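You operate a simulated robot arm through the tools that you are given. There is no shell and no other tool.

You are at the controls of a simulated robot arm. One attempt, no reset.

Task
Lock the table side rail down and clean the mattress stain with the green wiper.
Fine: wet it in the cleaner tray; leave it in the steel bowl. What is to be rubbed or washed off counts as gone when no trace of it is left.

Only the result counts: the job must be done as asked and must still hold three seconds after the hand-in. Knocking over, shifting, dropping, spilling or breaking anything else fails it.

Robot
A 7-joint arm with a two-finger parallel gripper, fixed in place. Base frame: the origin is at the foot of the arm, x ahead of it, y to its left, z up; the work surface is at about z = 600. Readings come in mm, rad, newtons and seconds.
Its first joint turns from -2.601 to 2.601 rad. Payload 3.43 kg.
Tool frame: the origin (TCP) lies between the finger pads and is the grasp point; the fingertips stand 30 mm ahead of it; z points along the fingers, y is the line along which they close. Largest opening 94 mm; finger width 28, thickness 10; the body of the gripper, 50 by 96 mm, starts 55 mm behind the TCP.
Orientation is told as [roll, pitch, yaw] about the base's x, y, z axes, in that order, counted from this pose: with the fingers straight down and closing along the base's y, the tool's x points along the base's -x, its y along +y and its z along -z.

Tools
- The arm moves only by the tool apply_moves. Its argument "targets" is text: rows parted by semicolons, each of 7 numbers parted by spaces: the shift along the base's x, y, z in units of 150 mm (1.0 is 150 mm), then the turn, a rotation vector about the base's x, y, z in units of 45 degrees (1.0 is 45 degrees), then the opening, from 0 (shut) to 1 (fully open). In form: x y z rx ry rz grip; .... A call has 1 to 20 rows; each row is the pose to reach, as a shift and turn from the pose commanded when the call began. A call with a number of a shift or a turn outside -1 to 1 is refused whole. Rows are played at 5 a second. More than 50 mm and 0.15 rad between two rows, or a gripper value outside its range, and nothing of the call is played. Where a pose cannot be reached the arm comes as near as it can. A force on the tool above 60 N (or 10 N above the force at the start of the call, whichever is more), or a blocked arm, ends the call early, and 0.2 s more pass. Each finger travels about 45 mm/s and halts on what it meets, pressing with about 29 N; the grip force reading is that of the motor and also rises with nothing between the fingers. The clock runs only during rows and for 0.2 s after the last one: add rows that repeat a pose to give the fingers time. The reply holds the time, the measured pose of the TCP, the force on the tool along the base axes, the opening and the grip force, in the units named above and with some noise, with the torque about the TCP (base axes, N m) and any sound that the robot's microphone picked up.
- Cameras (640 x 400 px; columns grow to the right, rows downward): "scene" is fixed at [399.8, -650, 1341.8]; the picture's right is [0.44, -0.90, 0.00], its down [-0.69, -0.34, -0.64] and it looks along [0.57, 0.28, -0.77] (base axes); focal length 296 px, centre (320, 200). "wrist" rides on the gripper at [76, 14, -102] in the tool frame; the picture's right is [-0.18, 0.98, 0.00], its down [-0.75, -0.14, -0.64] and it looks along [-0.63, -0.12, 0.77] (tool axes); focal length 243 px, centre (320, 200). There is no depth. A picture from a camera that has moved, and an enlarged one, comes with that camera's place and axes in the base frame and with its lens.
- camera(camera): a new picture of that camera. The clock stands still meanwhile.
- zoom(camera, box): a new picture of the part [left, top, right, bottom] of that camera's present view, enlarged. The clock stands still meanwhile.
- finish_job(): hands the job in; it is judged then, once.

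Nothing tells you positions but the pictures and the camera data. Unless the task says otherwise, let go and move clear before handing in.

The tools are called after ">>>" by a JSON object that holds its "fn" and its "kwargs". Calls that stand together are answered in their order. apply_moves: Moves the arm, as the interface text tells. Its arguments: {"type":"object","properties":{"targets":{"type":"string"}},"required":["targets"]} The other tools are called the same way: camera (camera) takes a picture; zoom (camera, box) takes an enlarged picture of a part of a camera's view; finish_job () hands the job in.

At the start:

```text
t: 0.0
eef_pos: [752.2, -280.6, 992.8]
ee_rot: [0.002, 0.0, 0.0]
wrist_force: [-0.1, -0.1, 0.3]
moment: [0.0, -0.01, 0.0]
opening: 94.1
grip_force: 0.1
```

scene: 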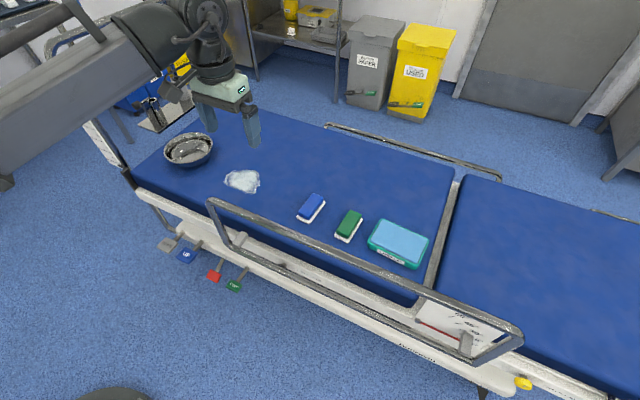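
wrist: 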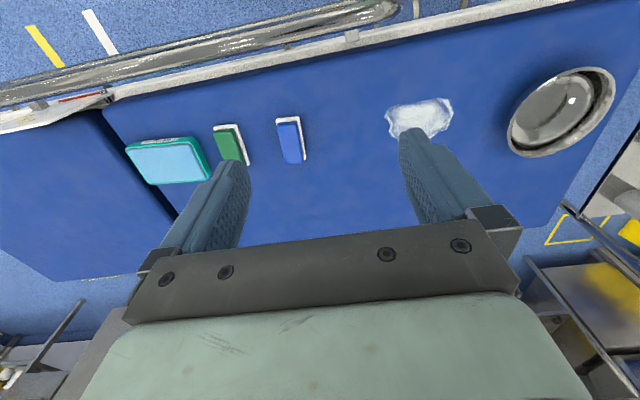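

I see a blue mattress with a steel bowl, a white stain, a blue wiper, a green wiper and a teal tray, and a side rail on the near side. I'll take closer looks before I move.

>>> {"fn": "zoom", "kwargs": {"camera": "scene", "box": [120, 110, 320, 235]}}

>>> {"fn": "zoom", "kwargs": {"camera": "scene", "box": [280, 170, 440, 270]}}

>>> {"fn": "zoom", "kwargs": {"camera": "scene", "box": [380, 280, 560, 393]}}

>>> {"fn": "zoom", "kwargs": {"camera": "scene", "box": [140, 190, 340, 315]}}

>>> {"fn": "zoom", "kwargs": {"camera": "scene", "box": [300, 100, 640, 312]}}

```text
3.20 times, centred on (220, 172) of scene
camera zoom: at [399.8, -650.0, 1341.8], right [0.44, -0.9, 0.0], down [-0.69, -0.34, -0.64], along [0.57, 0.28, -0.77], focal length 949 px, centre (640, 288)
```

zoom: 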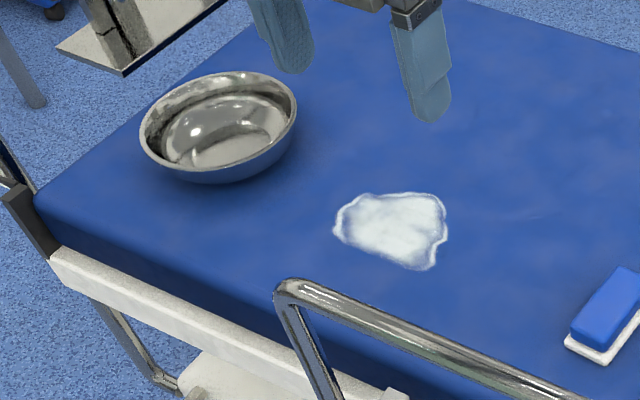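

```text
4.00 times, centred on (360, 220) of scene
camera zoom: at [399.8, -650.0, 1341.8], right [0.44, -0.9, 0.0], down [-0.69, -0.34, -0.64], along [0.57, 0.28, -0.77], focal length 1186 px, centre (160, 120)
```

zoom: 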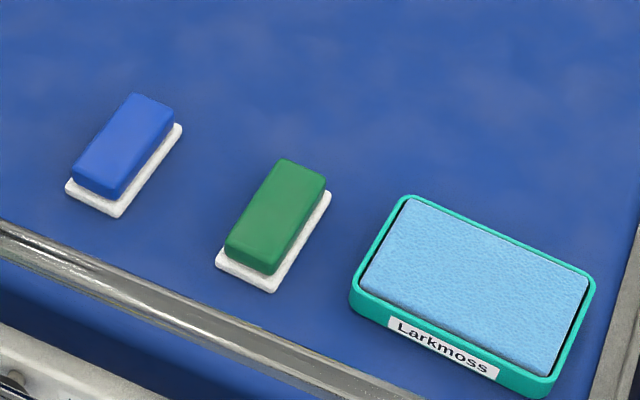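

```text
3.54 times, centred on (470, 336) of scene
camera zoom: at [399.8, -650.0, 1341.8], right [0.44, -0.9, 0.0], down [-0.69, -0.34, -0.64], along [0.57, 0.28, -0.77], focal length 1049 px, centre (-211, -283)
```

zoom: 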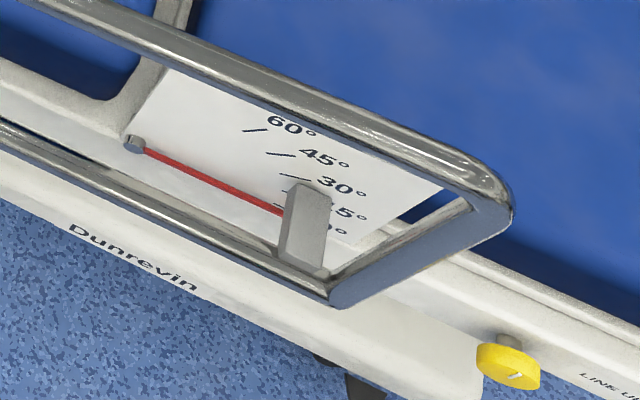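

```text
3.20 times, centred on (240, 252) of scene
camera zoom: at [399.8, -650.0, 1341.8], right [0.44, -0.9, 0.0], down [-0.69, -0.34, -0.64], along [0.57, 0.28, -0.77], focal length 949 px, centre (576, 32)
```

zoom: 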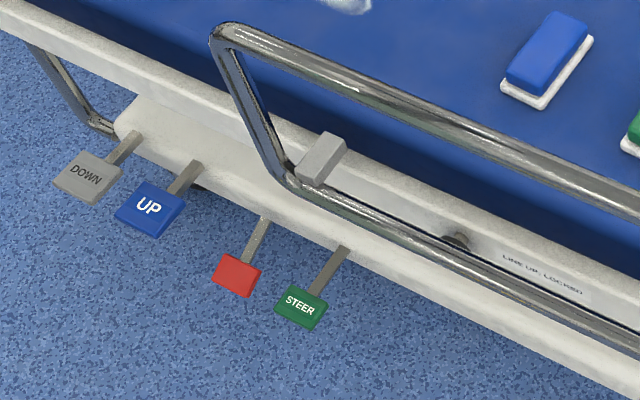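

```text
1.88 times, centred on (470, 206) of scene
camera zoom: at [399.8, -650.0, 1341.8], right [0.44, -0.9, 0.0], down [-0.69, -0.34, -0.64], along [0.57, 0.28, -0.77], focal length 558 px, centre (38, 189)
```

zoom: 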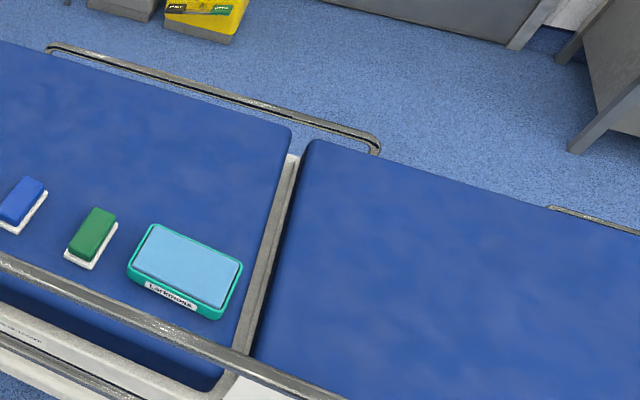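

The near-side rail looks raised on two posts, with a label on the frame under it. I'll zoom in on the labels and the latch hardware.

>>> {"fn": "zoom", "kwargs": {"camera": "scene", "box": [250, 240, 330, 290]}}

>>> {"fn": "zoom", "kwargs": {"camera": "scene", "box": [500, 340, 596, 400]}}

>>> {"fn": "zoom", "kwargs": {"camera": "scene", "box": [190, 190, 270, 240]}}

>>> {"fn": "zoom", "kwargs": {"camera": "scene", "box": [410, 300, 490, 350]}}

>>> {"fn": "zoom", "kwargs": {"camera": "wrist", "box": [80, 0, 280, 125]}}

>>> {"fn": "zoom", "kwargs": {"camera": "wrist", "box": [280, 0, 480, 125]}}

>>> {"fn": "zoom", "kwargs": {"camera": "scene", "box": [310, 110, 520, 240]}}

```text
8.00 times, centred on (290, 265) of scene
camera zoom: at [399.8, -650.0, 1341.8], right [0.44, -0.9, 0.0], down [-0.69, -0.34, -0.64], along [0.57, 0.28, -0.77], focal length 2372 px, centre (560, -320)
```

zoom: 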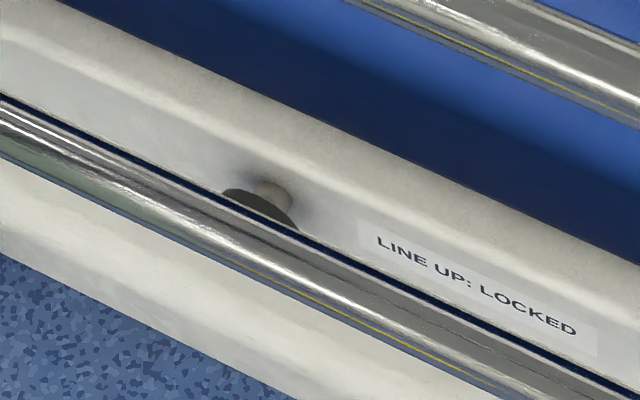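

```text
6.67 times, centred on (548, 370) of scene
camera zoom: at [399.8, -650.0, 1341.8], right [0.44, -0.9, 0.0], down [-0.69, -0.34, -0.64], along [0.57, 0.28, -0.77], focal length 1976 px, centre (-1200, -933)
```

zoom: 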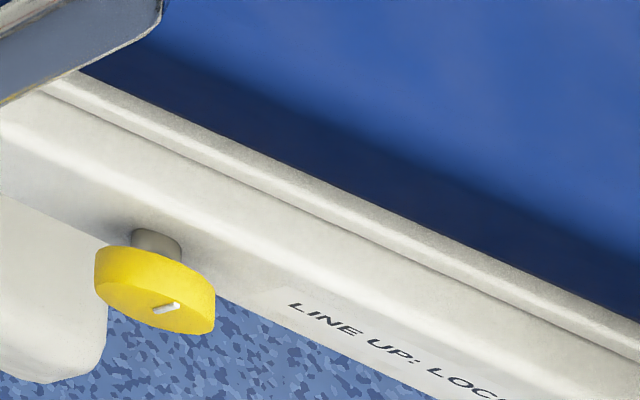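

```text
8.00 times, centred on (230, 215) of scene
camera zoom: at [399.8, -650.0, 1341.8], right [0.44, -0.9, 0.0], down [-0.69, -0.34, -0.64], along [0.57, 0.28, -0.77], focal length 2372 px, centre (1040, 80)
```

zoom: 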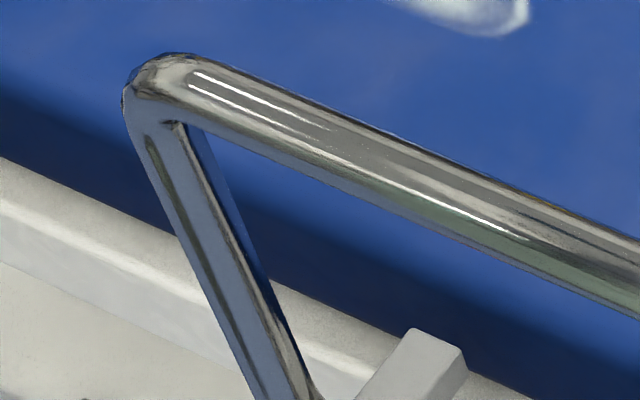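

```text
8.00 times, centred on (450, 325) of scene
camera zoom: at [399.8, -650.0, 1341.8], right [0.44, -0.9, 0.0], down [-0.69, -0.34, -0.64], along [0.57, 0.28, -0.77], focal length 2372 px, centre (-720, -800)
```

zoom: 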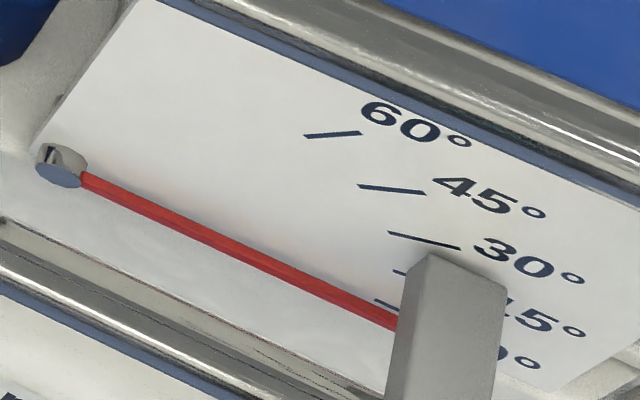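

```text
3.20 times, centred on (180, 62) of wrist
camera zoom: at [677.0, -266.1, 1093.3], right [0.18, 0.98, 0.0], down [0.75, -0.14, 0.64], along [0.63, -0.12, -0.77], focal length 776 px, centre (768, 640)
```

zoom: 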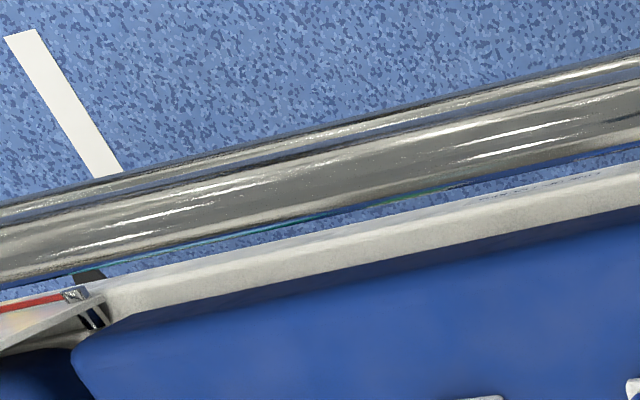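

```text
3.20 times, centred on (380, 62) of wrist
camera zoom: at [677.0, -266.1, 1093.3], right [0.18, 0.98, 0.0], down [0.75, -0.14, 0.64], along [0.63, -0.12, -0.77], focal length 776 px, centre (128, 640)
```

zoom: 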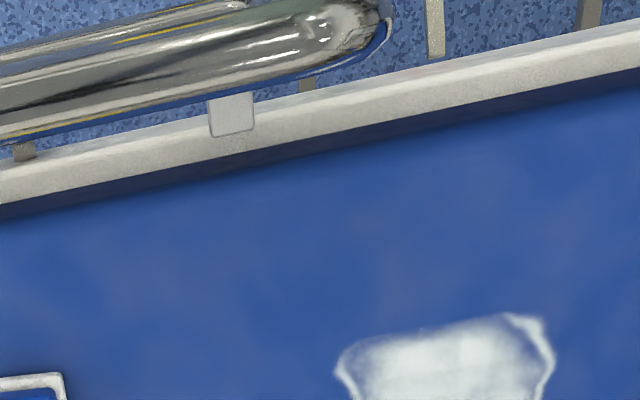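

```text
3.05 times, centred on (415, 175) of scene
camera zoom: at [399.8, -650.0, 1341.8], right [0.44, -0.9, 0.0], down [-0.69, -0.34, -0.64], along [0.57, 0.28, -0.77], focal length 904 px, centre (30, 276)
```

zoom: 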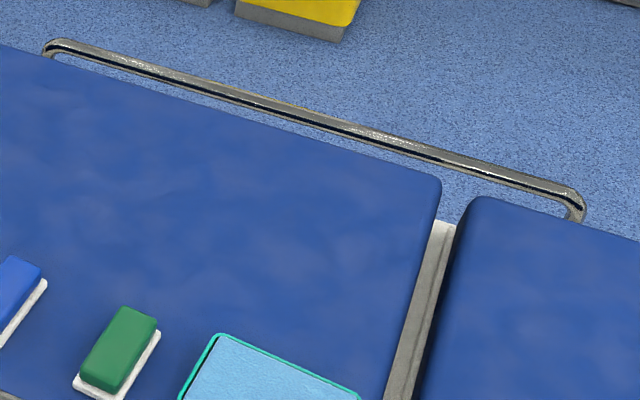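

The raised rail is a vertical loop at x≈707, with z running from about 519 to 715. A small knob sits behind its lower bar near y≈-360. I'll swing the wrist camera down to look at the rail from outside.

>>> {"fn": "apply_moves", "kwargs": {"targets": "-0.14 -0.08 -0.14 0 -0.14 0 1; -0.28 -0.16 -0.28 0 -0.28 0 1; -0.42 -0.24 -0.42 0 -0.42 0 1; -0.57 -0.32 -0.57 0 -0.57 0 1; -0.71 -0.4 -0.71 0 -0.71 0 1; -0.85 -0.46 -0.85 0 -0.85 0 1; -1 -0.53 -1 0 -1 0 1; -1 -0.53 -1 0 -1 0 1"}}

>>> {"fn": "camera", "kwargs": {"camera": "wrist"}}

>>> {"fn": "camera", "kwargs": {"camera": "scene"}}

```text
t: 1.8
eef_pos: [602.2, -361.0, 842.2]
ee_rot: [-0.001, -0.787, 0.001]
wrist_force: [-0.1, 0.1, 0.3]
moment: [-0.01, 0.0, -0.01]
opening: 94.1
grip_force: 0.1
```

```text
taken
camera wrist: at [476.6, -346.3, 859.8], right [0.13, 0.98, 0.13], down [0.08, -0.14, 0.99], along [0.99, -0.12, -0.09], focal length 243 px, centre (320, 200)
```

wrist: 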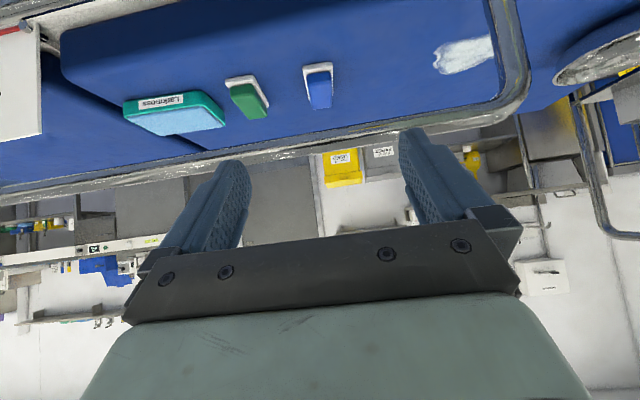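

```text
taken
```

scene: 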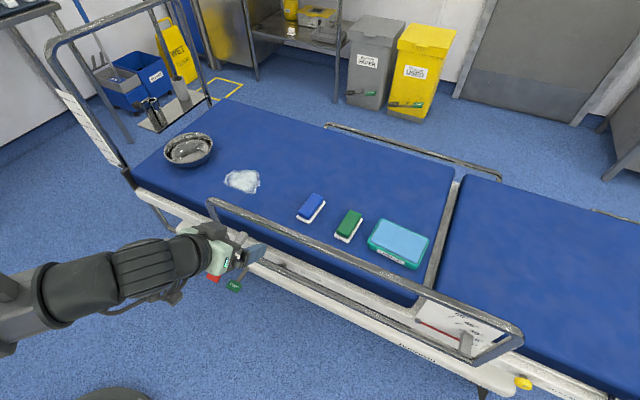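

The camera is still too high to see the rail's lower part. I'll go down and back a little, and look further down.

>>> {"fn": "apply_moves", "kwargs": {"targets": "-0.1 0 -0.25 0 0.1 0 1; -0.2 0 -0.5 0 0.2 0 1; -0.3 0 -0.75 0 0.3 0 1; -0.4 0 -1 0 0.4 0 1; -0.4 0 -1 0 0.4 0 1"}}

>>> {"fn": "camera", "kwargs": {"camera": "wrist"}}

```text
t: 3.0
eef_pos: [542.6, -361.3, 690.3]
ee_rot: [0.002, -0.472, 0.001]
wrist_force: [-0.3, 0.3, -0.1]
moment: [0.01, -0.02, -0.03]
opening: 93.6
grip_force: 0.1
```

```text
taken
camera wrist: at [428.4, -347.2, 746.8], right [0.16, 0.98, 0.08], down [0.38, -0.14, 0.91], along [0.91, -0.12, -0.4], focal length 243 px, centre (320, 200)
```

wrist: 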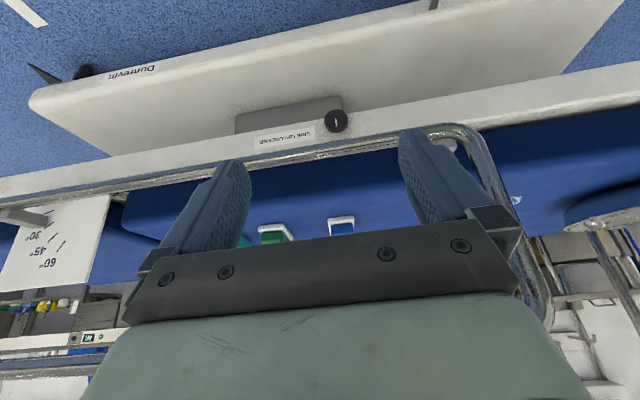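

A black knob with a white line now shows just under the rail's lower bar, next to the label. I'll zoom in on it.

>>> {"fn": "zoom", "kwargs": {"camera": "wrist", "box": [230, 85, 390, 185]}}

>>> {"fn": "zoom", "kwargs": {"camera": "wrist", "box": [380, 90, 560, 202]}}

>>> {"fn": "zoom", "kwargs": {"camera": "wrist", "box": [0, 130, 220, 268]}}

>>> {"fn": "zoom", "kwargs": {"camera": "wrist", "box": [305, 100, 369, 140]}}

```text
4.00 times, centred on (310, 135) of wrist
camera zoom: at [428.4, -347.2, 746.8], right [0.16, 0.98, 0.08], down [0.38, -0.14, 0.91], along [0.91, -0.12, -0.4], focal length 970 px, centre (360, 460)
```

zoom: 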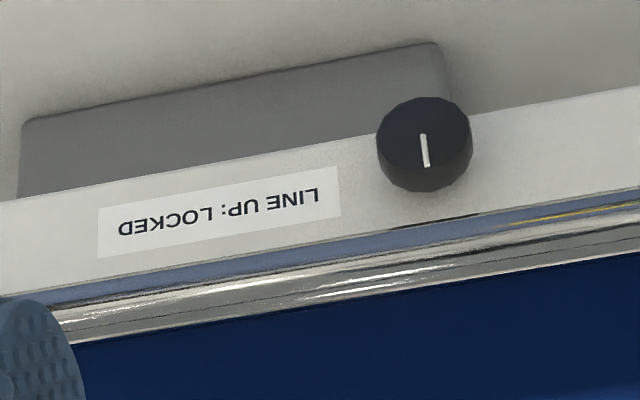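

```text
3.56 times, centred on (470, 146) of wrist
camera zoom: at [428.4, -347.2, 746.8], right [0.16, 0.98, 0.08], down [0.38, -0.14, 0.91], along [0.91, -0.12, -0.4], focal length 863 px, centre (-213, 392)
```

zoom: 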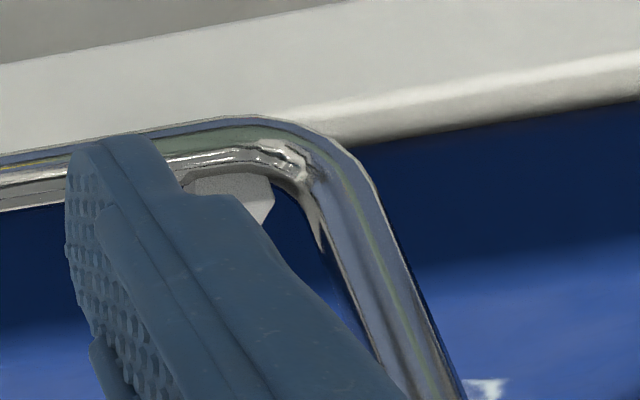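

```text
2.90 times, centred on (110, 199) of wrist
camera zoom: at [428.4, -347.2, 746.8], right [0.16, 0.98, 0.08], down [0.38, -0.14, 0.91], along [0.91, -0.12, -0.4], focal length 703 px, centre (929, 203)
```

zoom: 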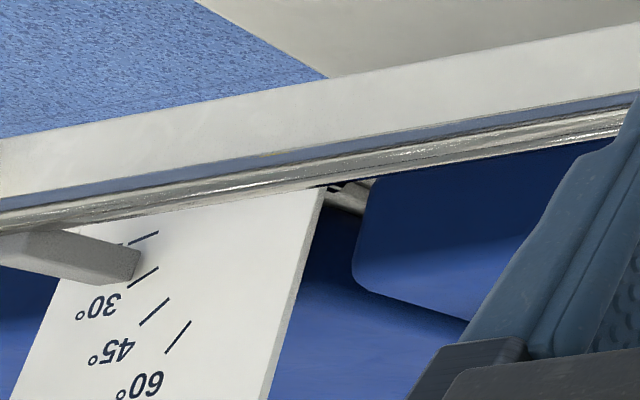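

```text
10.00 times, centred on (337, 120) of wrist
camera zoom: at [428.4, -347.2, 746.8], right [0.16, 0.98, 0.08], down [0.38, -0.14, 0.91], along [0.91, -0.12, -0.4], focal length 2426 px, centre (150, 1000)
```

zoom: 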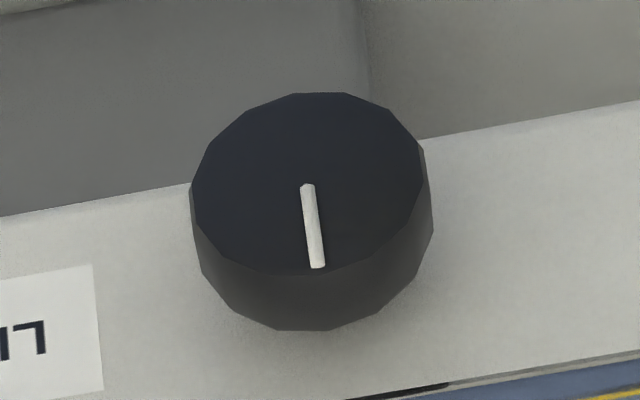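

The line on the knob points up, so the rail is locked in its raised position. My plan is to turn the knob to unlock, push the rail down, then turn it back to lock, starting by levelling the tool in front of the knob.

>>> {"fn": "apply_moves", "kwargs": {"targets": "0 0 -0.2 0 -0.18 0 1; 0 0 -0.4 0 -0.36 0 1; 0 0.03 -0.6 0 -0.54 0 1; 0 0.05 -0.8 0 -0.72 0 1; 0 0.07 -1 0 -0.9 0 1; 0 0.07 -1 0 -0.9 0 1"}}

>>> {"fn": "camera", "kwargs": {"camera": "wrist"}}

>>> {"fn": "camera", "kwargs": {"camera": "scene"}}

```text
t: 4.4
eef_pos: [541.9, -350.2, 541.9]
ee_rot: [0.001, -1.18, -0.002]
wrist_force: [0.0, 0.2, -0.4]
moment: [0.0, -0.01, -0.02]
opening: 93.8
grip_force: 0.1
```

```text
taken
camera wrist: at [419.4, -335.5, 510.0], right [0.07, 0.98, 0.17], down [-0.31, -0.14, 0.94], along [0.95, -0.12, 0.29], focal length 243 px, centre (320, 200)
```

wrist: 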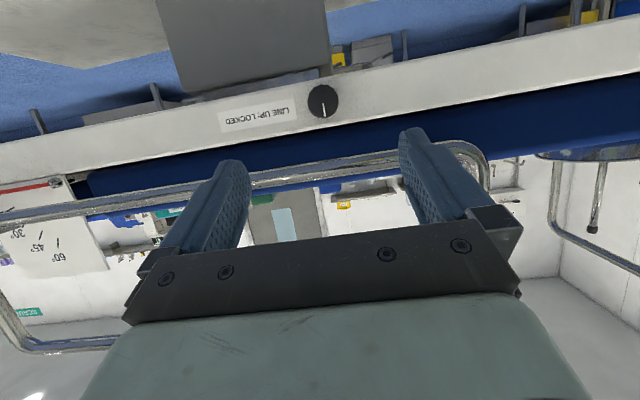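

```text
taken
```

scene: 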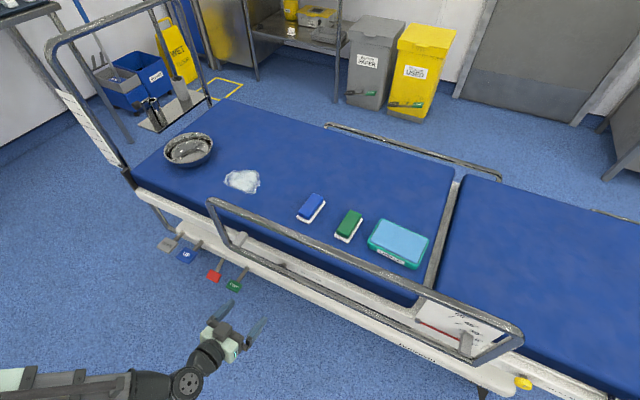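

The knob face triangulates to about (724, -350, 485). The rail's lower bar is at x≈695, z≈560, so a level tool fits beneath it; I'll go horizontal just short of the knob.

>>> {"fn": "apply_moves", "kwargs": {"targets": "0 0 -0.13 0 -0.17 0 1; 0.1 0 -0.25 0 -0.34 0 1; 0.3 0 -0.38 0 -0.497 0 1; 0.5 0 -0.38 0 -0.497 0 1; 0.6 0 -0.38 0 -0.497 0 1; 0.6 0 -0.38 0 -0.497 0 1"}}

>>> {"fn": "camera", "kwargs": {"camera": "wrist"}}

>>> {"fn": "camera", "kwargs": {"camera": "scene"}}

```text
t: 5.8
eef_pos: [633.3, -351.0, 483.7]
ee_rot: [0.083, -1.568, -0.082]
wrist_force: [-0.3, -0.6, -0.1]
moment: [0.02, 0.0, 0.03]
opening: 94.3
grip_force: 0.0
```

```text
taken
camera wrist: at [530.7, -335.7, 407.5], right [0.0, 0.98, 0.18], down [-0.64, -0.14, 0.75], along [0.77, -0.12, 0.63], focal length 243 px, centre (320, 200)
```

wrist: 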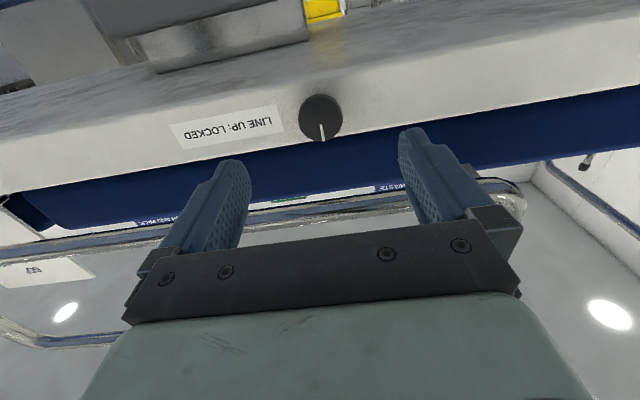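

```text
taken
```

scene: 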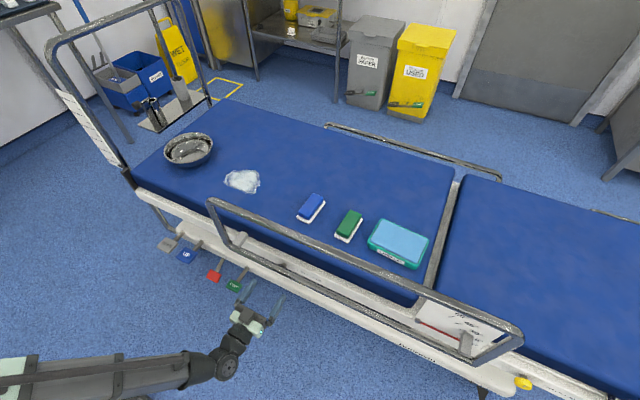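

The tool is level and lined up with the knob. I'll move in and close on it.

>>> {"fn": "apply_moves", "kwargs": {"targets": "0.2 0 0 0 0 0 1; 0.4 0.005 0 0 0 0 1; 0.53 0.01 0 0 0 0 1; 0.53 0.01 0 0 0 0 0.6; 0.53 0.01 0 0 0 0 0.3; 0.53 0.01 0 0 0 0 0.3; 0.53 0.01 0 0 0 0 0.2; 0.53 0.01 0 0 0 0 0.2"}}

>>> {"fn": "camera", "kwargs": {"camera": "wrist"}}

>>> {"fn": "camera", "kwargs": {"camera": "scene"}}

```text
t: 7.6
eef_pos: [713.2, -350.8, 483.8]
ee_rot: [0.543, -1.568, -0.543]
wrist_force: [3.3, -13.0, 1.7]
moment: [0.02, 0.23, -0.24]
opening: 37.9
grip_force: 43.5
```

```text
taken
camera wrist: at [610.0, -335.3, 408.0], right [0.0, 0.98, 0.19], down [-0.64, -0.14, 0.75], along [0.77, -0.12, 0.63], focal length 243 px, centre (320, 200)
```

wrist: 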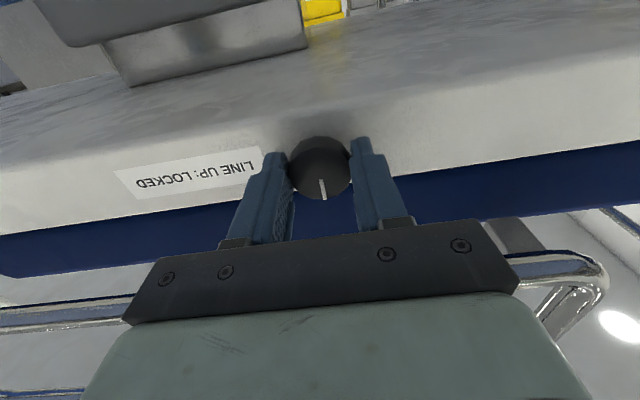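

```text
taken
```

scene: 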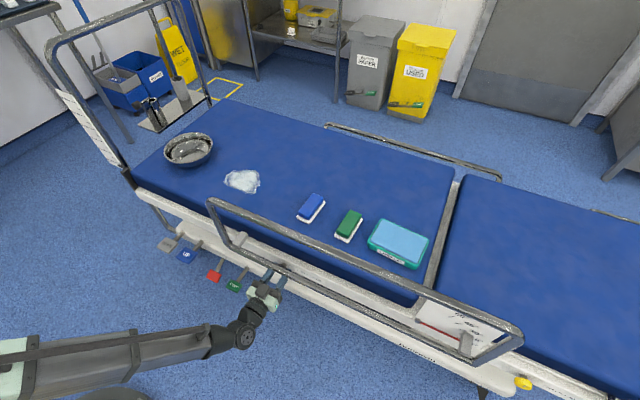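

I have the knob gripped at about 38 mm. I'll turn it a little clockwise as seen from the front and watch the torque.

>>> {"fn": "apply_moves", "kwargs": {"targets": "0 -0.007 0 0.15 0 0 0.2; 0 -0.007 0 0.3 0 0 0.2; 0 -0.007 0 0.45 0 0 0.2; 0 -0.007 0 0.45 0 0 0.2"}}

>>> {"fn": "zoom", "kwargs": {"camera": "wrist", "box": [220, 100, 420, 225]}}

```text
t: 8.6
eef_pos: [713.2, -350.9, 483.3]
ee_rot: [1.564, -1.215, -1.563]
wrist_force: [-1.2, -15.0, -0.3]
moment: [-0.86, 0.07, -0.09]
opening: 37.5
grip_force: 45.2
```

```text
3.20 times, centred on (320, 162) of wrist
camera zoom: at [610.0, -309.6, 417.4], right [0.0, 0.86, 0.51], down [-0.64, -0.39, 0.66], along [0.77, -0.33, 0.55], focal length 776 px, centre (320, 320)
```

zoom: 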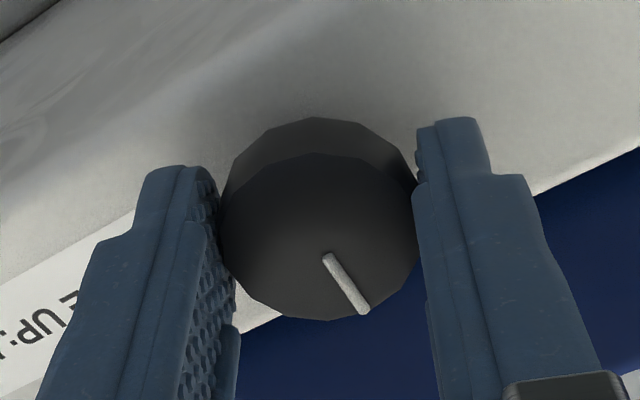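

The knob did not follow: its line still points up, the torque reached -0.86 Nm and the fingers slipped. That suggests a stop on this side, so I'll go back and turn the other way.

>>> {"fn": "apply_moves", "kwargs": {"targets": "0 0 0 -0.15 0 0 0.2; 0 0 0 -0.3 0 0 0.2; 0 0 0 -0.45 0 0 0.2; 0 0 0 -0.6 0 0 0.2; 0 0 0 -0.75 0 0 0.2; 0 0 0 -0.9 0 0 0.2; 0 0 0 -0.9 0 0 0.2"}}

>>> {"fn": "zoom", "kwargs": {"camera": "wrist", "box": [220, 100, 420, 225]}}

```text
t: 10.2
eef_pos: [713.0, -350.0, 484.2]
ee_rot: [-1.566, -1.217, 1.561]
wrist_force: [3.4, -30.7, -4.3]
moment: [0.06, -0.68, 0.01]
opening: 37.5
grip_force: 45.0
```

```text
3.20 times, centred on (320, 162) of wrist
camera zoom: at [610.0, -362.9, 407.4], right [0.0, 0.99, -0.17], down [-0.64, 0.13, 0.76], along [0.77, 0.11, 0.63], focal length 776 px, centre (320, 320)
```

zoom: 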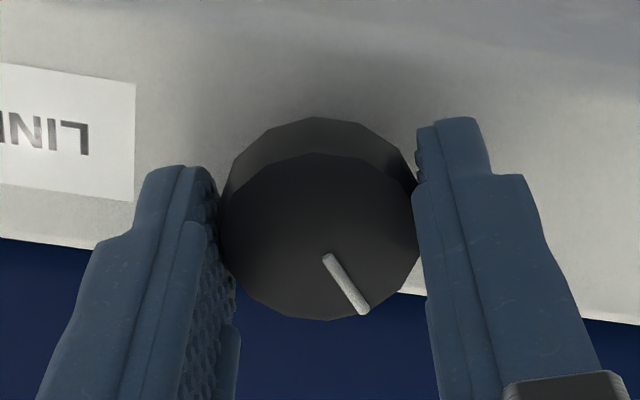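

The knob turned with the gripper this time, about 40° counter-clockwise, with almost no torque. I'll continue to about 90° and ease the sideways load.

>>> {"fn": "apply_moves", "kwargs": {"targets": "0 -0.013 0 -0.15 0 0 0.2; 0 -0.013 0 -0.3 0 0 0.2; 0 -0.013 0 -0.45 0 0 0.2; 0 -0.013 0 -0.6 0 0 0.2; 0 -0.013 0 -0.75 0 0 0.2; 0 -0.013 0 -0.9 0 0 0.2; 0 -0.013 0 -1 0 0 0.2; 0 -0.013 0 -1 0 0 0.2"}}

>>> {"fn": "zoom", "kwargs": {"camera": "wrist", "box": [220, 100, 420, 225]}}

>>> {"fn": "camera", "kwargs": {"camera": "scene"}}

```text
t: 10.9
eef_pos: [713.3, -353.9, 489.0]
ee_rot: [-1.503, -1.029, 1.566]
wrist_force: [8.9, 37.9, -29.8]
moment: [0.04, -0.17, 0.48]
opening: 45.1
grip_force: 23.4
out of reach, approached as far as the arm can: row 2, 3
stopped in row 3: the force on the tool passed its limit at 76 N (the readings are from after the stop); the commanded pose is now the measured one
```

```text
3.20 times, centred on (320, 162) of wrist
camera zoom: at [610.2, -386.6, 419.5], right [-0.06, 0.94, -0.35], down [-0.63, 0.23, 0.74], along [0.77, 0.27, 0.57], focal length 776 px, centre (320, 320)
```

zoom: 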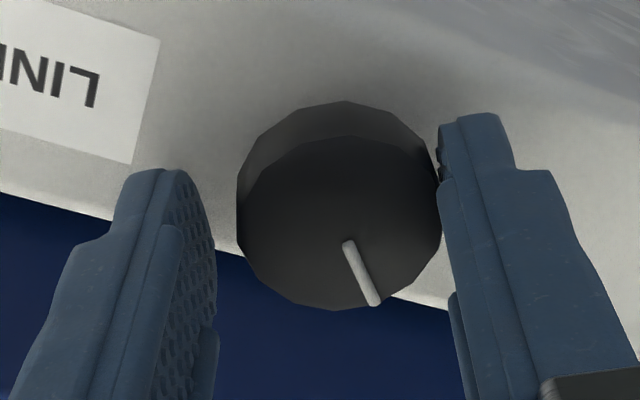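

```text
taken
```

scene: 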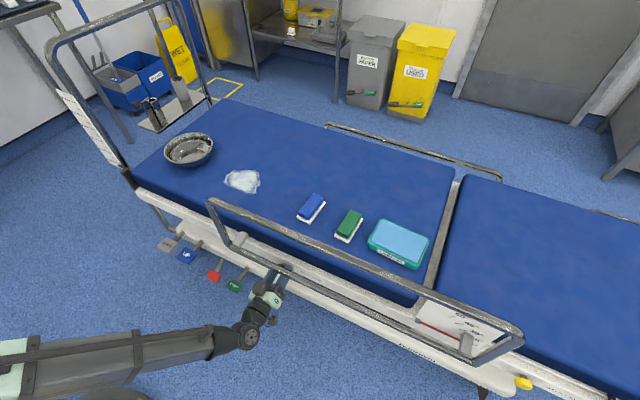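

The wrist roll ran into its limit after about 45–50° of knob turn. I'll open, back off, realign and roll the other way so I can take a fresh grip with room to turn.

>>> {"fn": "apply_moves", "kwargs": {"targets": "0 0 0 0 0 0 1; 0 0 0 0 0 0 1; 0 0 0 0 0 0 1; -0.25 0.01 -0.014 0 -0.022 -0.039 1; -0.45 0.019 -0.027 0 -0.045 -0.078 1; -0.45 0.019 -0.027 0 -0.045 -0.078 1"}}

>>> {"fn": "camera", "kwargs": {"camera": "wrist"}}

```text
t: 12.3
eef_pos: [644.7, -372.9, 502.2]
ee_rot: [-1.556, -1.056, 1.558]
wrist_force: [-0.8, 0.3, 0.8]
moment: [0.0, 0.0, 0.0]
opening: 93.9
grip_force: 0.0
out of reach, approached as far as the arm can: row 4, 5, 6
```

```text
taken
camera wrist: at [542.6, -398.3, 428.6], right [0.0, 0.95, -0.32], down [-0.64, 0.25, 0.73], along [0.77, 0.21, 0.6], focal length 243 px, centre (320, 200)
```

wrist: 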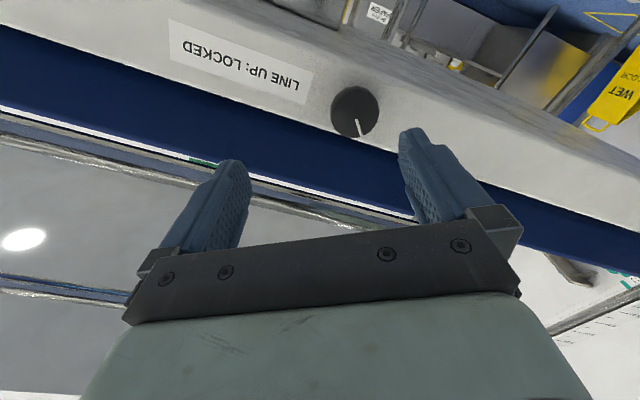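

The position drifted because of the roll limit. Rolling back the other way should clear that.

>>> {"fn": "apply_moves", "kwargs": {"targets": "0 0 0 0.17 0 0 1; 0 0 0 0.34 0 0 1; 0 0 0 0.51 0 0 1; 0 0 0 0.68 0 0 1; 0 0 0 0.85 0 0 1; 0 0 0 1 0 0 1; 0 0 0 1 0 0 1"}}

```text
t: 13.9
eef_pos: [646.7, -373.6, 501.4]
ee_rot: [1.538, -1.323, -1.558]
wrist_force: [0.0, 0.6, -0.2]
moment: [-0.03, 0.0, 0.0]
opening: 94.1
grip_force: 0.0
```

Back in free range. I'll roll further, to about 59°, and re-centre on the knob.

>>> {"fn": "apply_moves", "kwargs": {"targets": "0 0.05 -0.03 0.17 0 0 1; 0 0.1 -0.06 0.34 0 0 1; 0 0.15 -0.11 0.51 0 0 1; 0 0.15 -0.11 0.68 0 0 1; 0 0.15 -0.11 0.85 0 0 1; 0 0.15 -0.11 1 0 0 1; 0 0.15 -0.11 1 0 0 1"}}

>>> {"fn": "camera", "kwargs": {"camera": "wrist"}}

```text
t: 15.5
eef_pos: [643.8, -350.9, 485.3]
ee_rot: [1.549, -0.537, -1.567]
wrist_force: [0.1, 0.3, -0.1]
moment: [0.0, -0.03, 0.04]
opening: 94.0
grip_force: 0.0
```

```text
taken
camera wrist: at [542.8, -276.8, 459.7], right [0.02, 0.34, 0.94], down [-0.64, -0.71, 0.28], along [0.77, -0.61, 0.21], focal length 243 px, centre (320, 200)
```

wrist: 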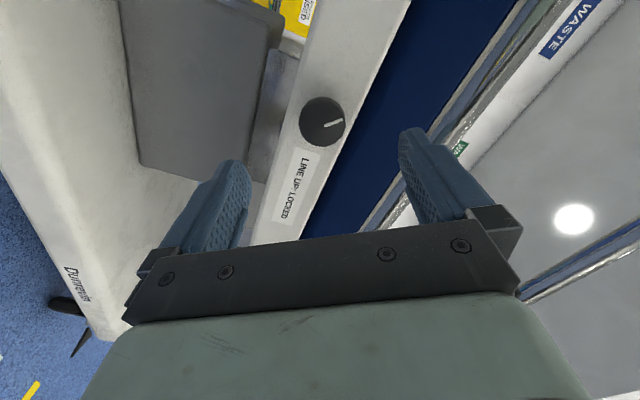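

The knob's line is now about 45° to the left of up. I'll move in with a narrower opening, grip, and turn it on by another 45°.

>>> {"fn": "apply_moves", "kwargs": {"targets": "0 0 0 0 0 0 0.65; 0.1 0 0 0 0 0 0.65; 0.3 0 -0.004 0 0 0 0.65; 0.46 0 -0.007 0 0 0 0.65; 0.46 0 -0.007 0 0 0 0.2; 0.46 0 -0.007 0 0 0 0.2; 0.46 0 -0.007 0 0 0 0.2"}}

>>> {"fn": "camera", "kwargs": {"camera": "wrist"}}

```text
t: 17.1
eef_pos: [714.6, -350.8, 485.5]
ee_rot: [1.554, -0.538, -1.567]
wrist_force: [12.3, 5.3, 9.9]
moment: [-0.03, -0.62, 0.28]
opening: 38.0
grip_force: 43.0
```

```text
taken
camera wrist: at [612.5, -277.1, 459.5], right [0.02, 0.35, 0.94], down [-0.64, -0.72, 0.28], along [0.77, -0.61, 0.21], focal length 243 px, centre (320, 200)
```

wrist: 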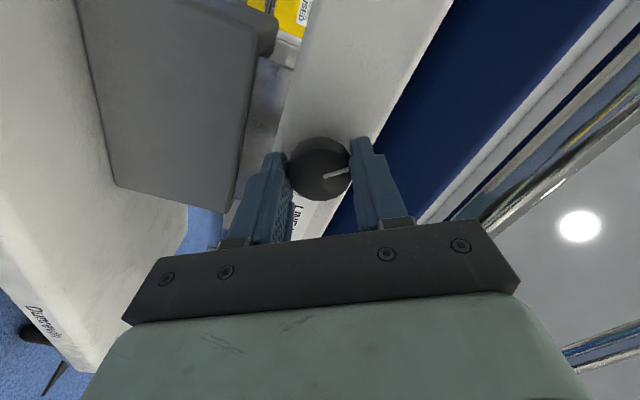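

Gripped again, so I'll turn another 45°.

>>> {"fn": "apply_moves", "kwargs": {"targets": "0 0 0 -0.15 0 0 0.2; 0 0 0 -0.3 0 0 0.2; 0 0 0 -0.45 0 0 0.2; 0 0 0 -0.6 0 0 0.2; 0 0 0 -0.75 0 0 0.2; 0 0 0 -0.9 0 0 0.2; 0 0 0 -1 0 0 0.2; 0 0 0 -1 0 0 0.2"}}

>>> {"fn": "zoom", "kwargs": {"camera": "wrist", "box": [220, 100, 420, 225]}}

>>> {"fn": "camera", "kwargs": {"camera": "scene"}}

```text
t: 18.9
eef_pos: [715.1, -349.6, 484.8]
ee_rot: [1.558, -1.325, -1.57]
wrist_force: [33.9, 7.6, 20.9]
moment: [0.01, -0.3, 0.62]
opening: 37.8
grip_force: 45.3
```

```text
3.20 times, centred on (320, 162) of wrist
camera zoom: at [612.6, -316.3, 414.4], right [0.02, 0.91, 0.42], down [-0.64, -0.31, 0.7], along [0.76, -0.28, 0.58], focal length 776 px, centre (320, 320)
```

zoom: 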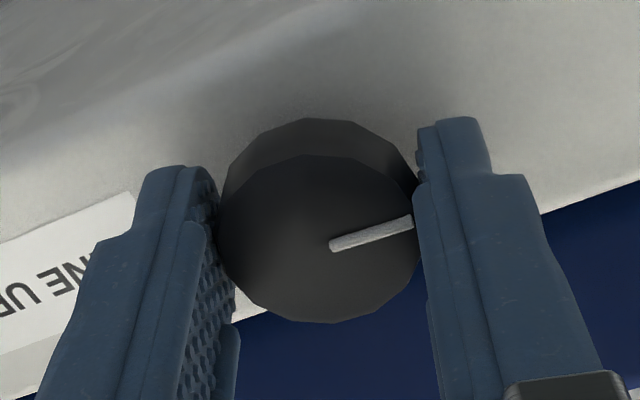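

```text
taken
```

scene: 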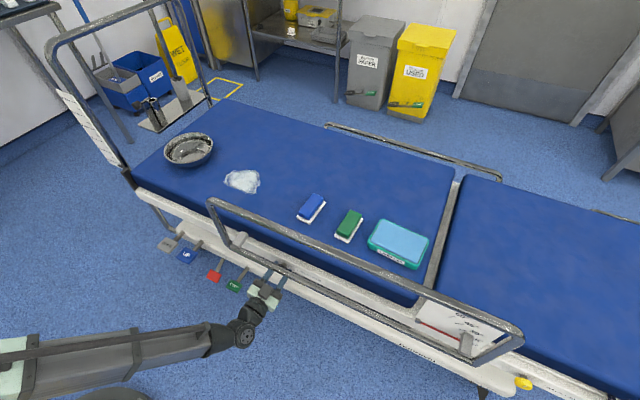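

The knob's line is now about level, near 90°, and I felt no stop. I'll try a little further to find its end.

>>> {"fn": "apply_moves", "kwargs": {"targets": "0.01 0 0.007 -0.1 0 0 0.2; 0.01 0 0.007 -0.2 0 0 0.2; 0.01 0 0.007 -0.3 0 0 0.2; 0.01 0 0.007 -0.3 0 0 0.2"}}

>>> {"fn": "zoom", "kwargs": {"camera": "wrist", "box": [220, 100, 420, 225]}}

```text
t: 19.9
eef_pos: [715.0, -351.2, 484.5]
ee_rot: [1.021, -1.56, -1.04]
wrist_force: [-20.4, 13.0, -2.3]
moment: [0.16, -0.05, 0.79]
opening: 37.3
grip_force: 42.7
```

```text
3.20 times, centred on (320, 162) of wrist
camera zoom: at [612.3, -333.2, 408.2], right [0.02, 0.98, 0.19], down [-0.64, -0.14, 0.76], along [0.77, -0.14, 0.63], focal length 776 px, centre (320, 320)
```

zoom: 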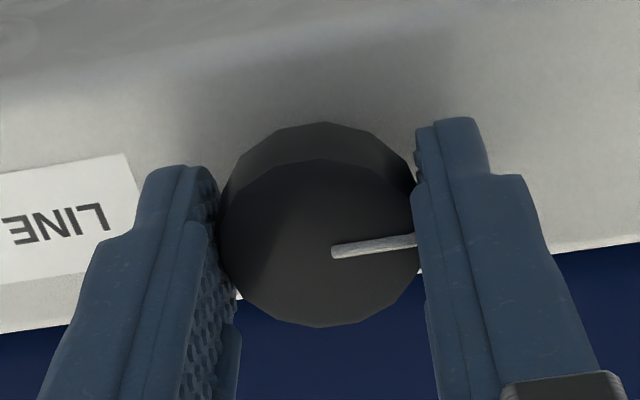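

The line is now parallel to the label and the fingers began to slip, so the knob has reached its 90° stop and should be unlocked. I'll release and back off.

>>> {"fn": "apply_moves", "kwargs": {"targets": "0 0 0 0 0 0 0.7; 0 0 0 0 0 0 0.7; 0 0 0 0 0 0 0.7; -0.2 0 0 0 0 0 0.7; -0.4 0 0 0 0 0 0.7; -0.6 0 0 0 0 0 0.7; -0.6 0 0 0 0 0 0.7"}}

>>> {"fn": "camera", "kwargs": {"camera": "wrist"}}

>>> {"fn": "camera", "kwargs": {"camera": "scene"}}

```text
t: 21.5
eef_pos: [626.3, -351.6, 484.5]
ee_rot: [1.318, -1.561, -1.335]
wrist_force: [0.7, -1.1, 0.3]
moment: [0.04, 0.01, -0.01]
opening: 66.0
grip_force: 0.0
```

```text
taken
camera wrist: at [524.0, -333.7, 408.7], right [0.02, 0.98, 0.19], down [-0.64, -0.14, 0.75], along [0.77, -0.14, 0.63], focal length 243 px, centre (320, 200)
```

wrist: 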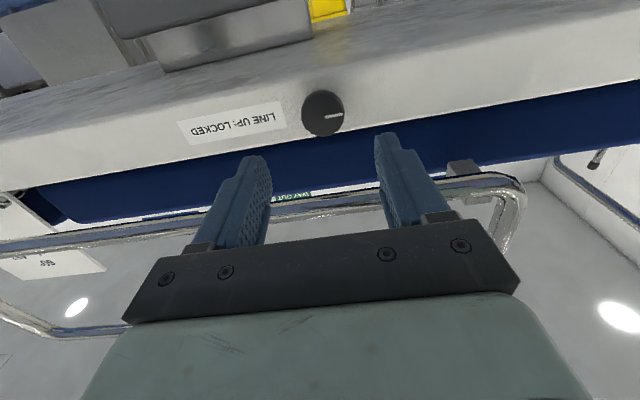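

```text
taken
```

scene: 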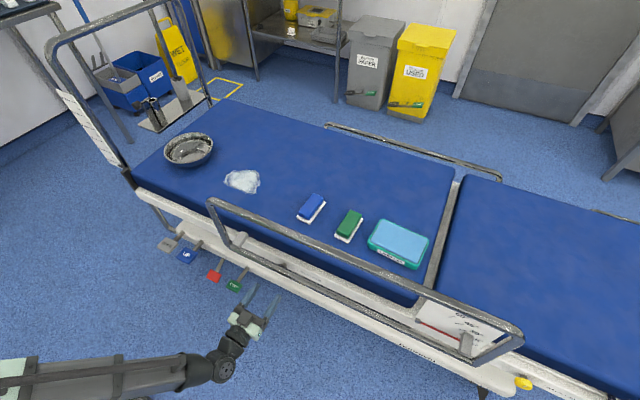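

The knob is clear and the rail is still up. Next I'll rise, point the tool down, and go over the top bar's middle at about y=-560 to push it down.

>>> {"fn": "apply_moves", "kwargs": {"targets": "-0.1 0 0.16 0 0.16 0 0.7; -0.2 0 0.33 0 0.33 0 0.7; -0.25 0 0.5 0 0.5 0 0.7; -0.25 0 0.67 0 0.67 0 0.7; -0.25 0 0.84 0 0.84 0 0.7; -0.25 0 1 0 1 0 0.7; -0.25 0 1 0 1 0 0.7"}}

>>> {"fn": "apply_moves", "kwargs": {"targets": "0 -0.1 0.2 0 0.16 0 0.7; 0 -0.2 0.4 0 0.33 0 0.7; 0 -0.3 0.6 0 0.5 0 0.7; 0 -0.4 0.8 0 0.67 0 0.7; 0 -0.5 1 0 0.84 0 0.7; 0 -0.6 1 0 1 0 0.7; 0 -0.7 1 0 1 0 0.7"}}

>>> {"fn": "camera", "kwargs": {"camera": "wrist"}}

```text
t: 23.1
eef_pos: [588.4, -350.8, 635.0]
ee_rot: [-0.009, -0.78, -0.015]
wrist_force: [0.0, 0.3, 0.6]
moment: [0.02, 0.0, -0.01]
opening: 65.8
grip_force: 0.1
```

```text
t: 24.7
eef_pos: [587.1, -454.9, 785.5]
ee_rot: [-0.019, 0.003, -0.012]
wrist_force: [-0.3, 0.8, -0.4]
moment: [-0.03, -0.05, 0.01]
opening: 65.7
grip_force: 0.1
```

```text
taken
camera wrist: at [512.9, -438.4, 887.1], right [0.2, 0.98, -0.02], down [0.76, -0.14, 0.64], along [0.63, -0.14, -0.77], focal length 243 px, centre (320, 200)
```

wrist: 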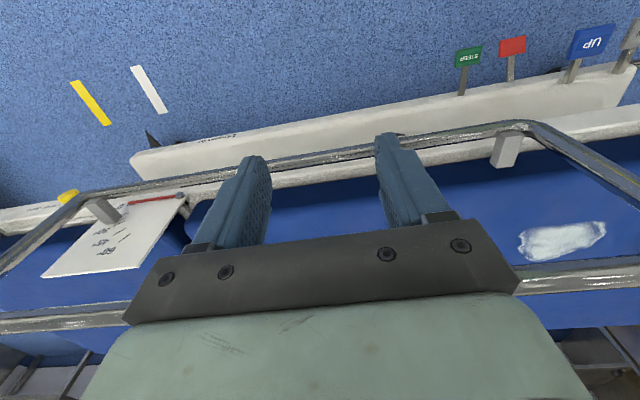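

The arm is behind the rail, and the top bar measures about x≈695, z≈780–790. I'll rise, go over the bar at y≈-560, and yaw the gripper so it closes across the bar.

>>> {"fn": "apply_moves", "kwargs": {"targets": "0 -0.1 0.25 0 0 -0.15 0.9; 0 -0.2 0.5 0 0 -0.3 0.9; 0 -0.3 0.75 0 0 -0.45 0.9; 0.1 -0.4 1 0 0 -0.6 0.9; 0.3 -0.5 1 0 0 -0.75 0.9; 0.5 -0.6 1 0 0 -0.9 0.9; 0.72 -0.7 1 0 0 -1 0.9; 0.72 -0.7 1 0 0 -1 0.9"}}

>>> {"fn": "apply_moves", "kwargs": {"targets": "0 0 0 0 0 -0.17 0.9; 0 0 0 0 0 -0.34 0.9; 0 0 0 0 0 -0.51 0.9; 0 0 0 0 0 -0.68 0.9; 0 0 0 0 0 -0.85 0.9; 0 0 0 0 0 -1 0.9; 0 0 0 0 0 -1 0.9"}}

>>> {"fn": "camera", "kwargs": {"camera": "wrist"}}

>>> {"fn": "camera", "kwargs": {"camera": "scene"}}

```text
t: 26.5
eef_pos: [696.4, -560.7, 935.9]
ee_rot: [-0.02, 0.003, -0.798]
wrist_force: [-0.5, -0.3, 0.4]
moment: [0.06, 0.01, 0.01]
opening: 84.8
grip_force: 0.0
```

```text
t: 28.1
eef_pos: [696.3, -561.0, 934.6]
ee_rot: [-0.019, 0.003, -1.585]
wrist_force: [1.1, -0.5, -0.4]
moment: [-0.01, 0.0, -0.02]
opening: 84.6
grip_force: 0.1
```

```text
taken
camera wrist: at [713.9, -485.1, 1037.0], right [0.98, -0.2, -0.02], down [-0.14, -0.75, 0.64], along [-0.14, -0.63, -0.77], focal length 243 px, centre (320, 200)
```

wrist: 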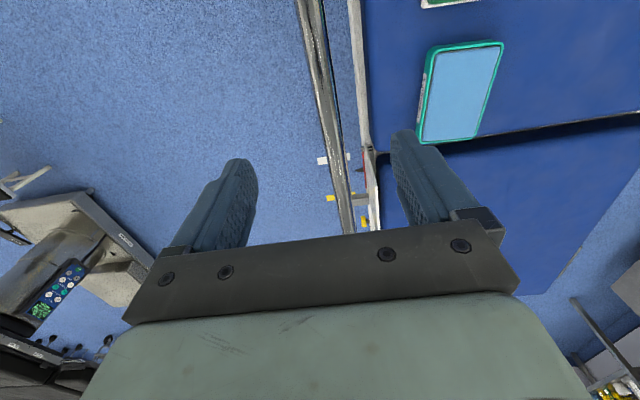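

```text
taken
```

scene: 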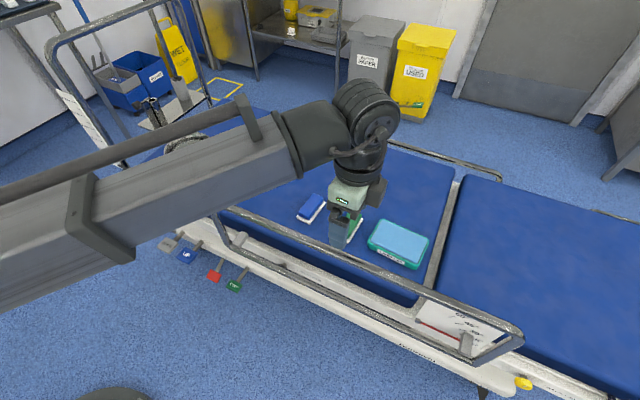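

The gripper straddles the bar, which is at x≈698 and about 24 mm thick. I'll descend around it.

>>> {"fn": "apply_moves", "kwargs": {"targets": "0.015 0 -0.25 0 0 0 0.9; 0.015 0 -0.5 0 0 0 0.9; 0.015 0 -0.75 0 0 0 0.9; 0.015 0 -0.9 0 0 0 0.9; 0.015 0 -0.9 0 0 0 0.9"}}

>>> {"fn": "camera", "kwargs": {"camera": "wrist"}}

>>> {"fn": "zoom", "kwargs": {"camera": "scene", "box": [280, 150, 440, 250]}}

```text
t: 29.3
eef_pos: [697.0, -560.7, 799.9]
ee_rot: [-0.02, 0.003, -1.581]
wrist_force: [0.6, 0.1, -0.1]
moment: [-0.01, -0.01, 0.01]
opening: 84.5
grip_force: 0.1
```

```text
taken
camera wrist: at [715.0, -485.0, 902.1], right [0.98, -0.19, -0.02], down [-0.14, -0.75, 0.64], along [-0.14, -0.63, -0.77], focal length 243 px, centre (320, 200)
```

wrist: 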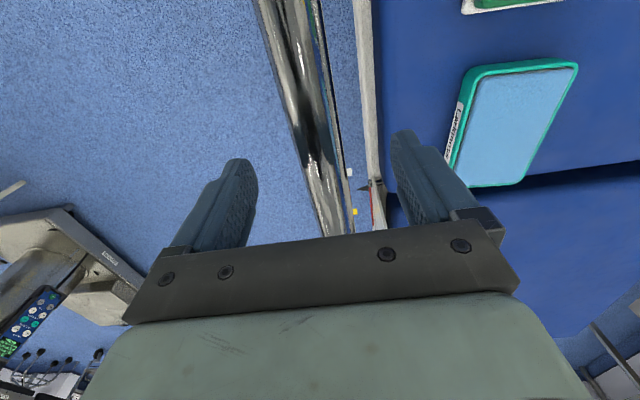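

```text
4.00 times, centred on (360, 200) of scene
camera zoom: at [399.8, -650.0, 1341.8], right [0.44, -0.9, 0.0], down [-0.69, -0.34, -0.64], along [0.57, 0.28, -0.77], focal length 1186 px, centre (160, 200)
```

zoom: 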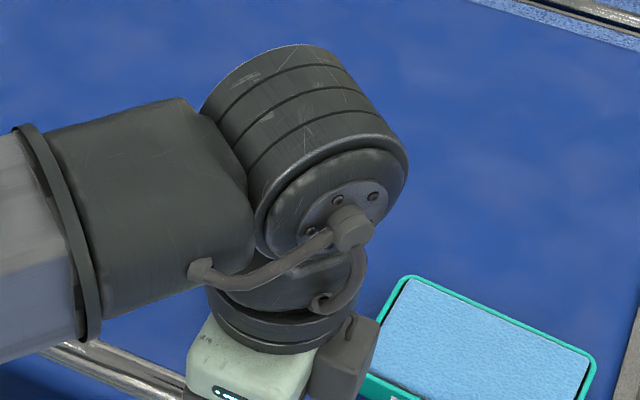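

The bar sits between the fingers at roughly z≈785–795. I'll lower about 10 mm more and close on it.

>>> {"fn": "apply_moves", "kwargs": {"targets": "0 0 -0.08 0 0 0 0.9; 0 0 -0.08 0 0 0 0.5; 0 0 -0.08 0 0 0 0.3; 0 0 -0.08 0 0 0 0.15; 0 0 -0.08 0 0 0 0.1; 0 0 -0.08 0 0 0 0.1; 0 0 -0.08 0 0 0 0.1"}}

>>> {"fn": "camera", "kwargs": {"camera": "wrist"}}

```text
t: 30.9
eef_pos: [699.0, -560.5, 787.7]
ee_rot: [-0.02, 0.004, -1.582]
wrist_force: [-1.1, -0.8, -0.9]
moment: [0.07, 0.03, 0.79]
opening: 26.5
grip_force: 44.8
```

```text
taken
camera wrist: at [715.6, -485.1, 889.9], right [0.98, -0.19, -0.02], down [-0.14, -0.75, 0.64], along [-0.14, -0.63, -0.77], focal length 243 px, centre (320, 200)
```

wrist: 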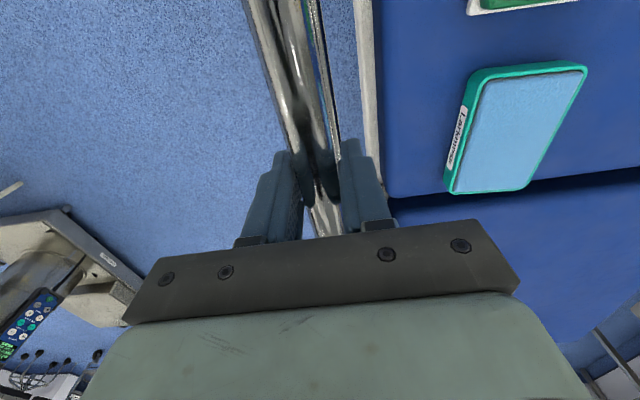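

I have the bar at 26 mm and will push it down slowly while watching the force.

>>> {"fn": "apply_moves", "kwargs": {"targets": "0 0 -0.08 0 0 0 0.1; 0 0 -0.16 0 0 0 0.1; 0 0 -0.24 0 0 0 0.1; 0 0 -0.32 0 0 0 0.1; 0 0 -0.32 0 0 0 0.1"}}

>>> {"fn": "camera", "kwargs": {"camera": "wrist"}}

>>> {"fn": "camera", "kwargs": {"camera": "scene"}}

```text
t: 32.1
eef_pos: [698.4, -560.1, 740.3]
ee_rot: [-0.02, 0.005, -1.582]
wrist_force: [-8.8, 1.7, 2.8]
moment: [-0.15, 0.0, 0.81]
opening: 26.4
grip_force: 45.0
```

```text
taken
camera wrist: at [715.8, -485.1, 842.3], right [0.98, -0.19, -0.02], down [-0.14, -0.75, 0.64], along [-0.14, -0.63, -0.77], focal length 243 px, centre (320, 200)
```

wrist: 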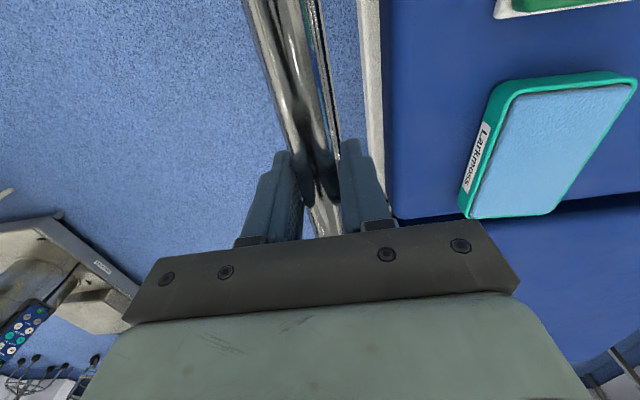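

```text
taken
```

scene: 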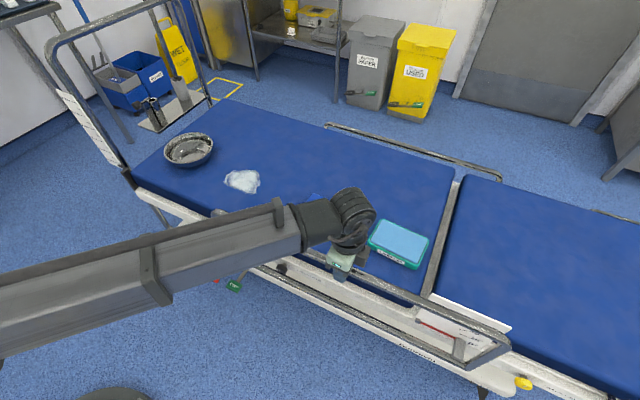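

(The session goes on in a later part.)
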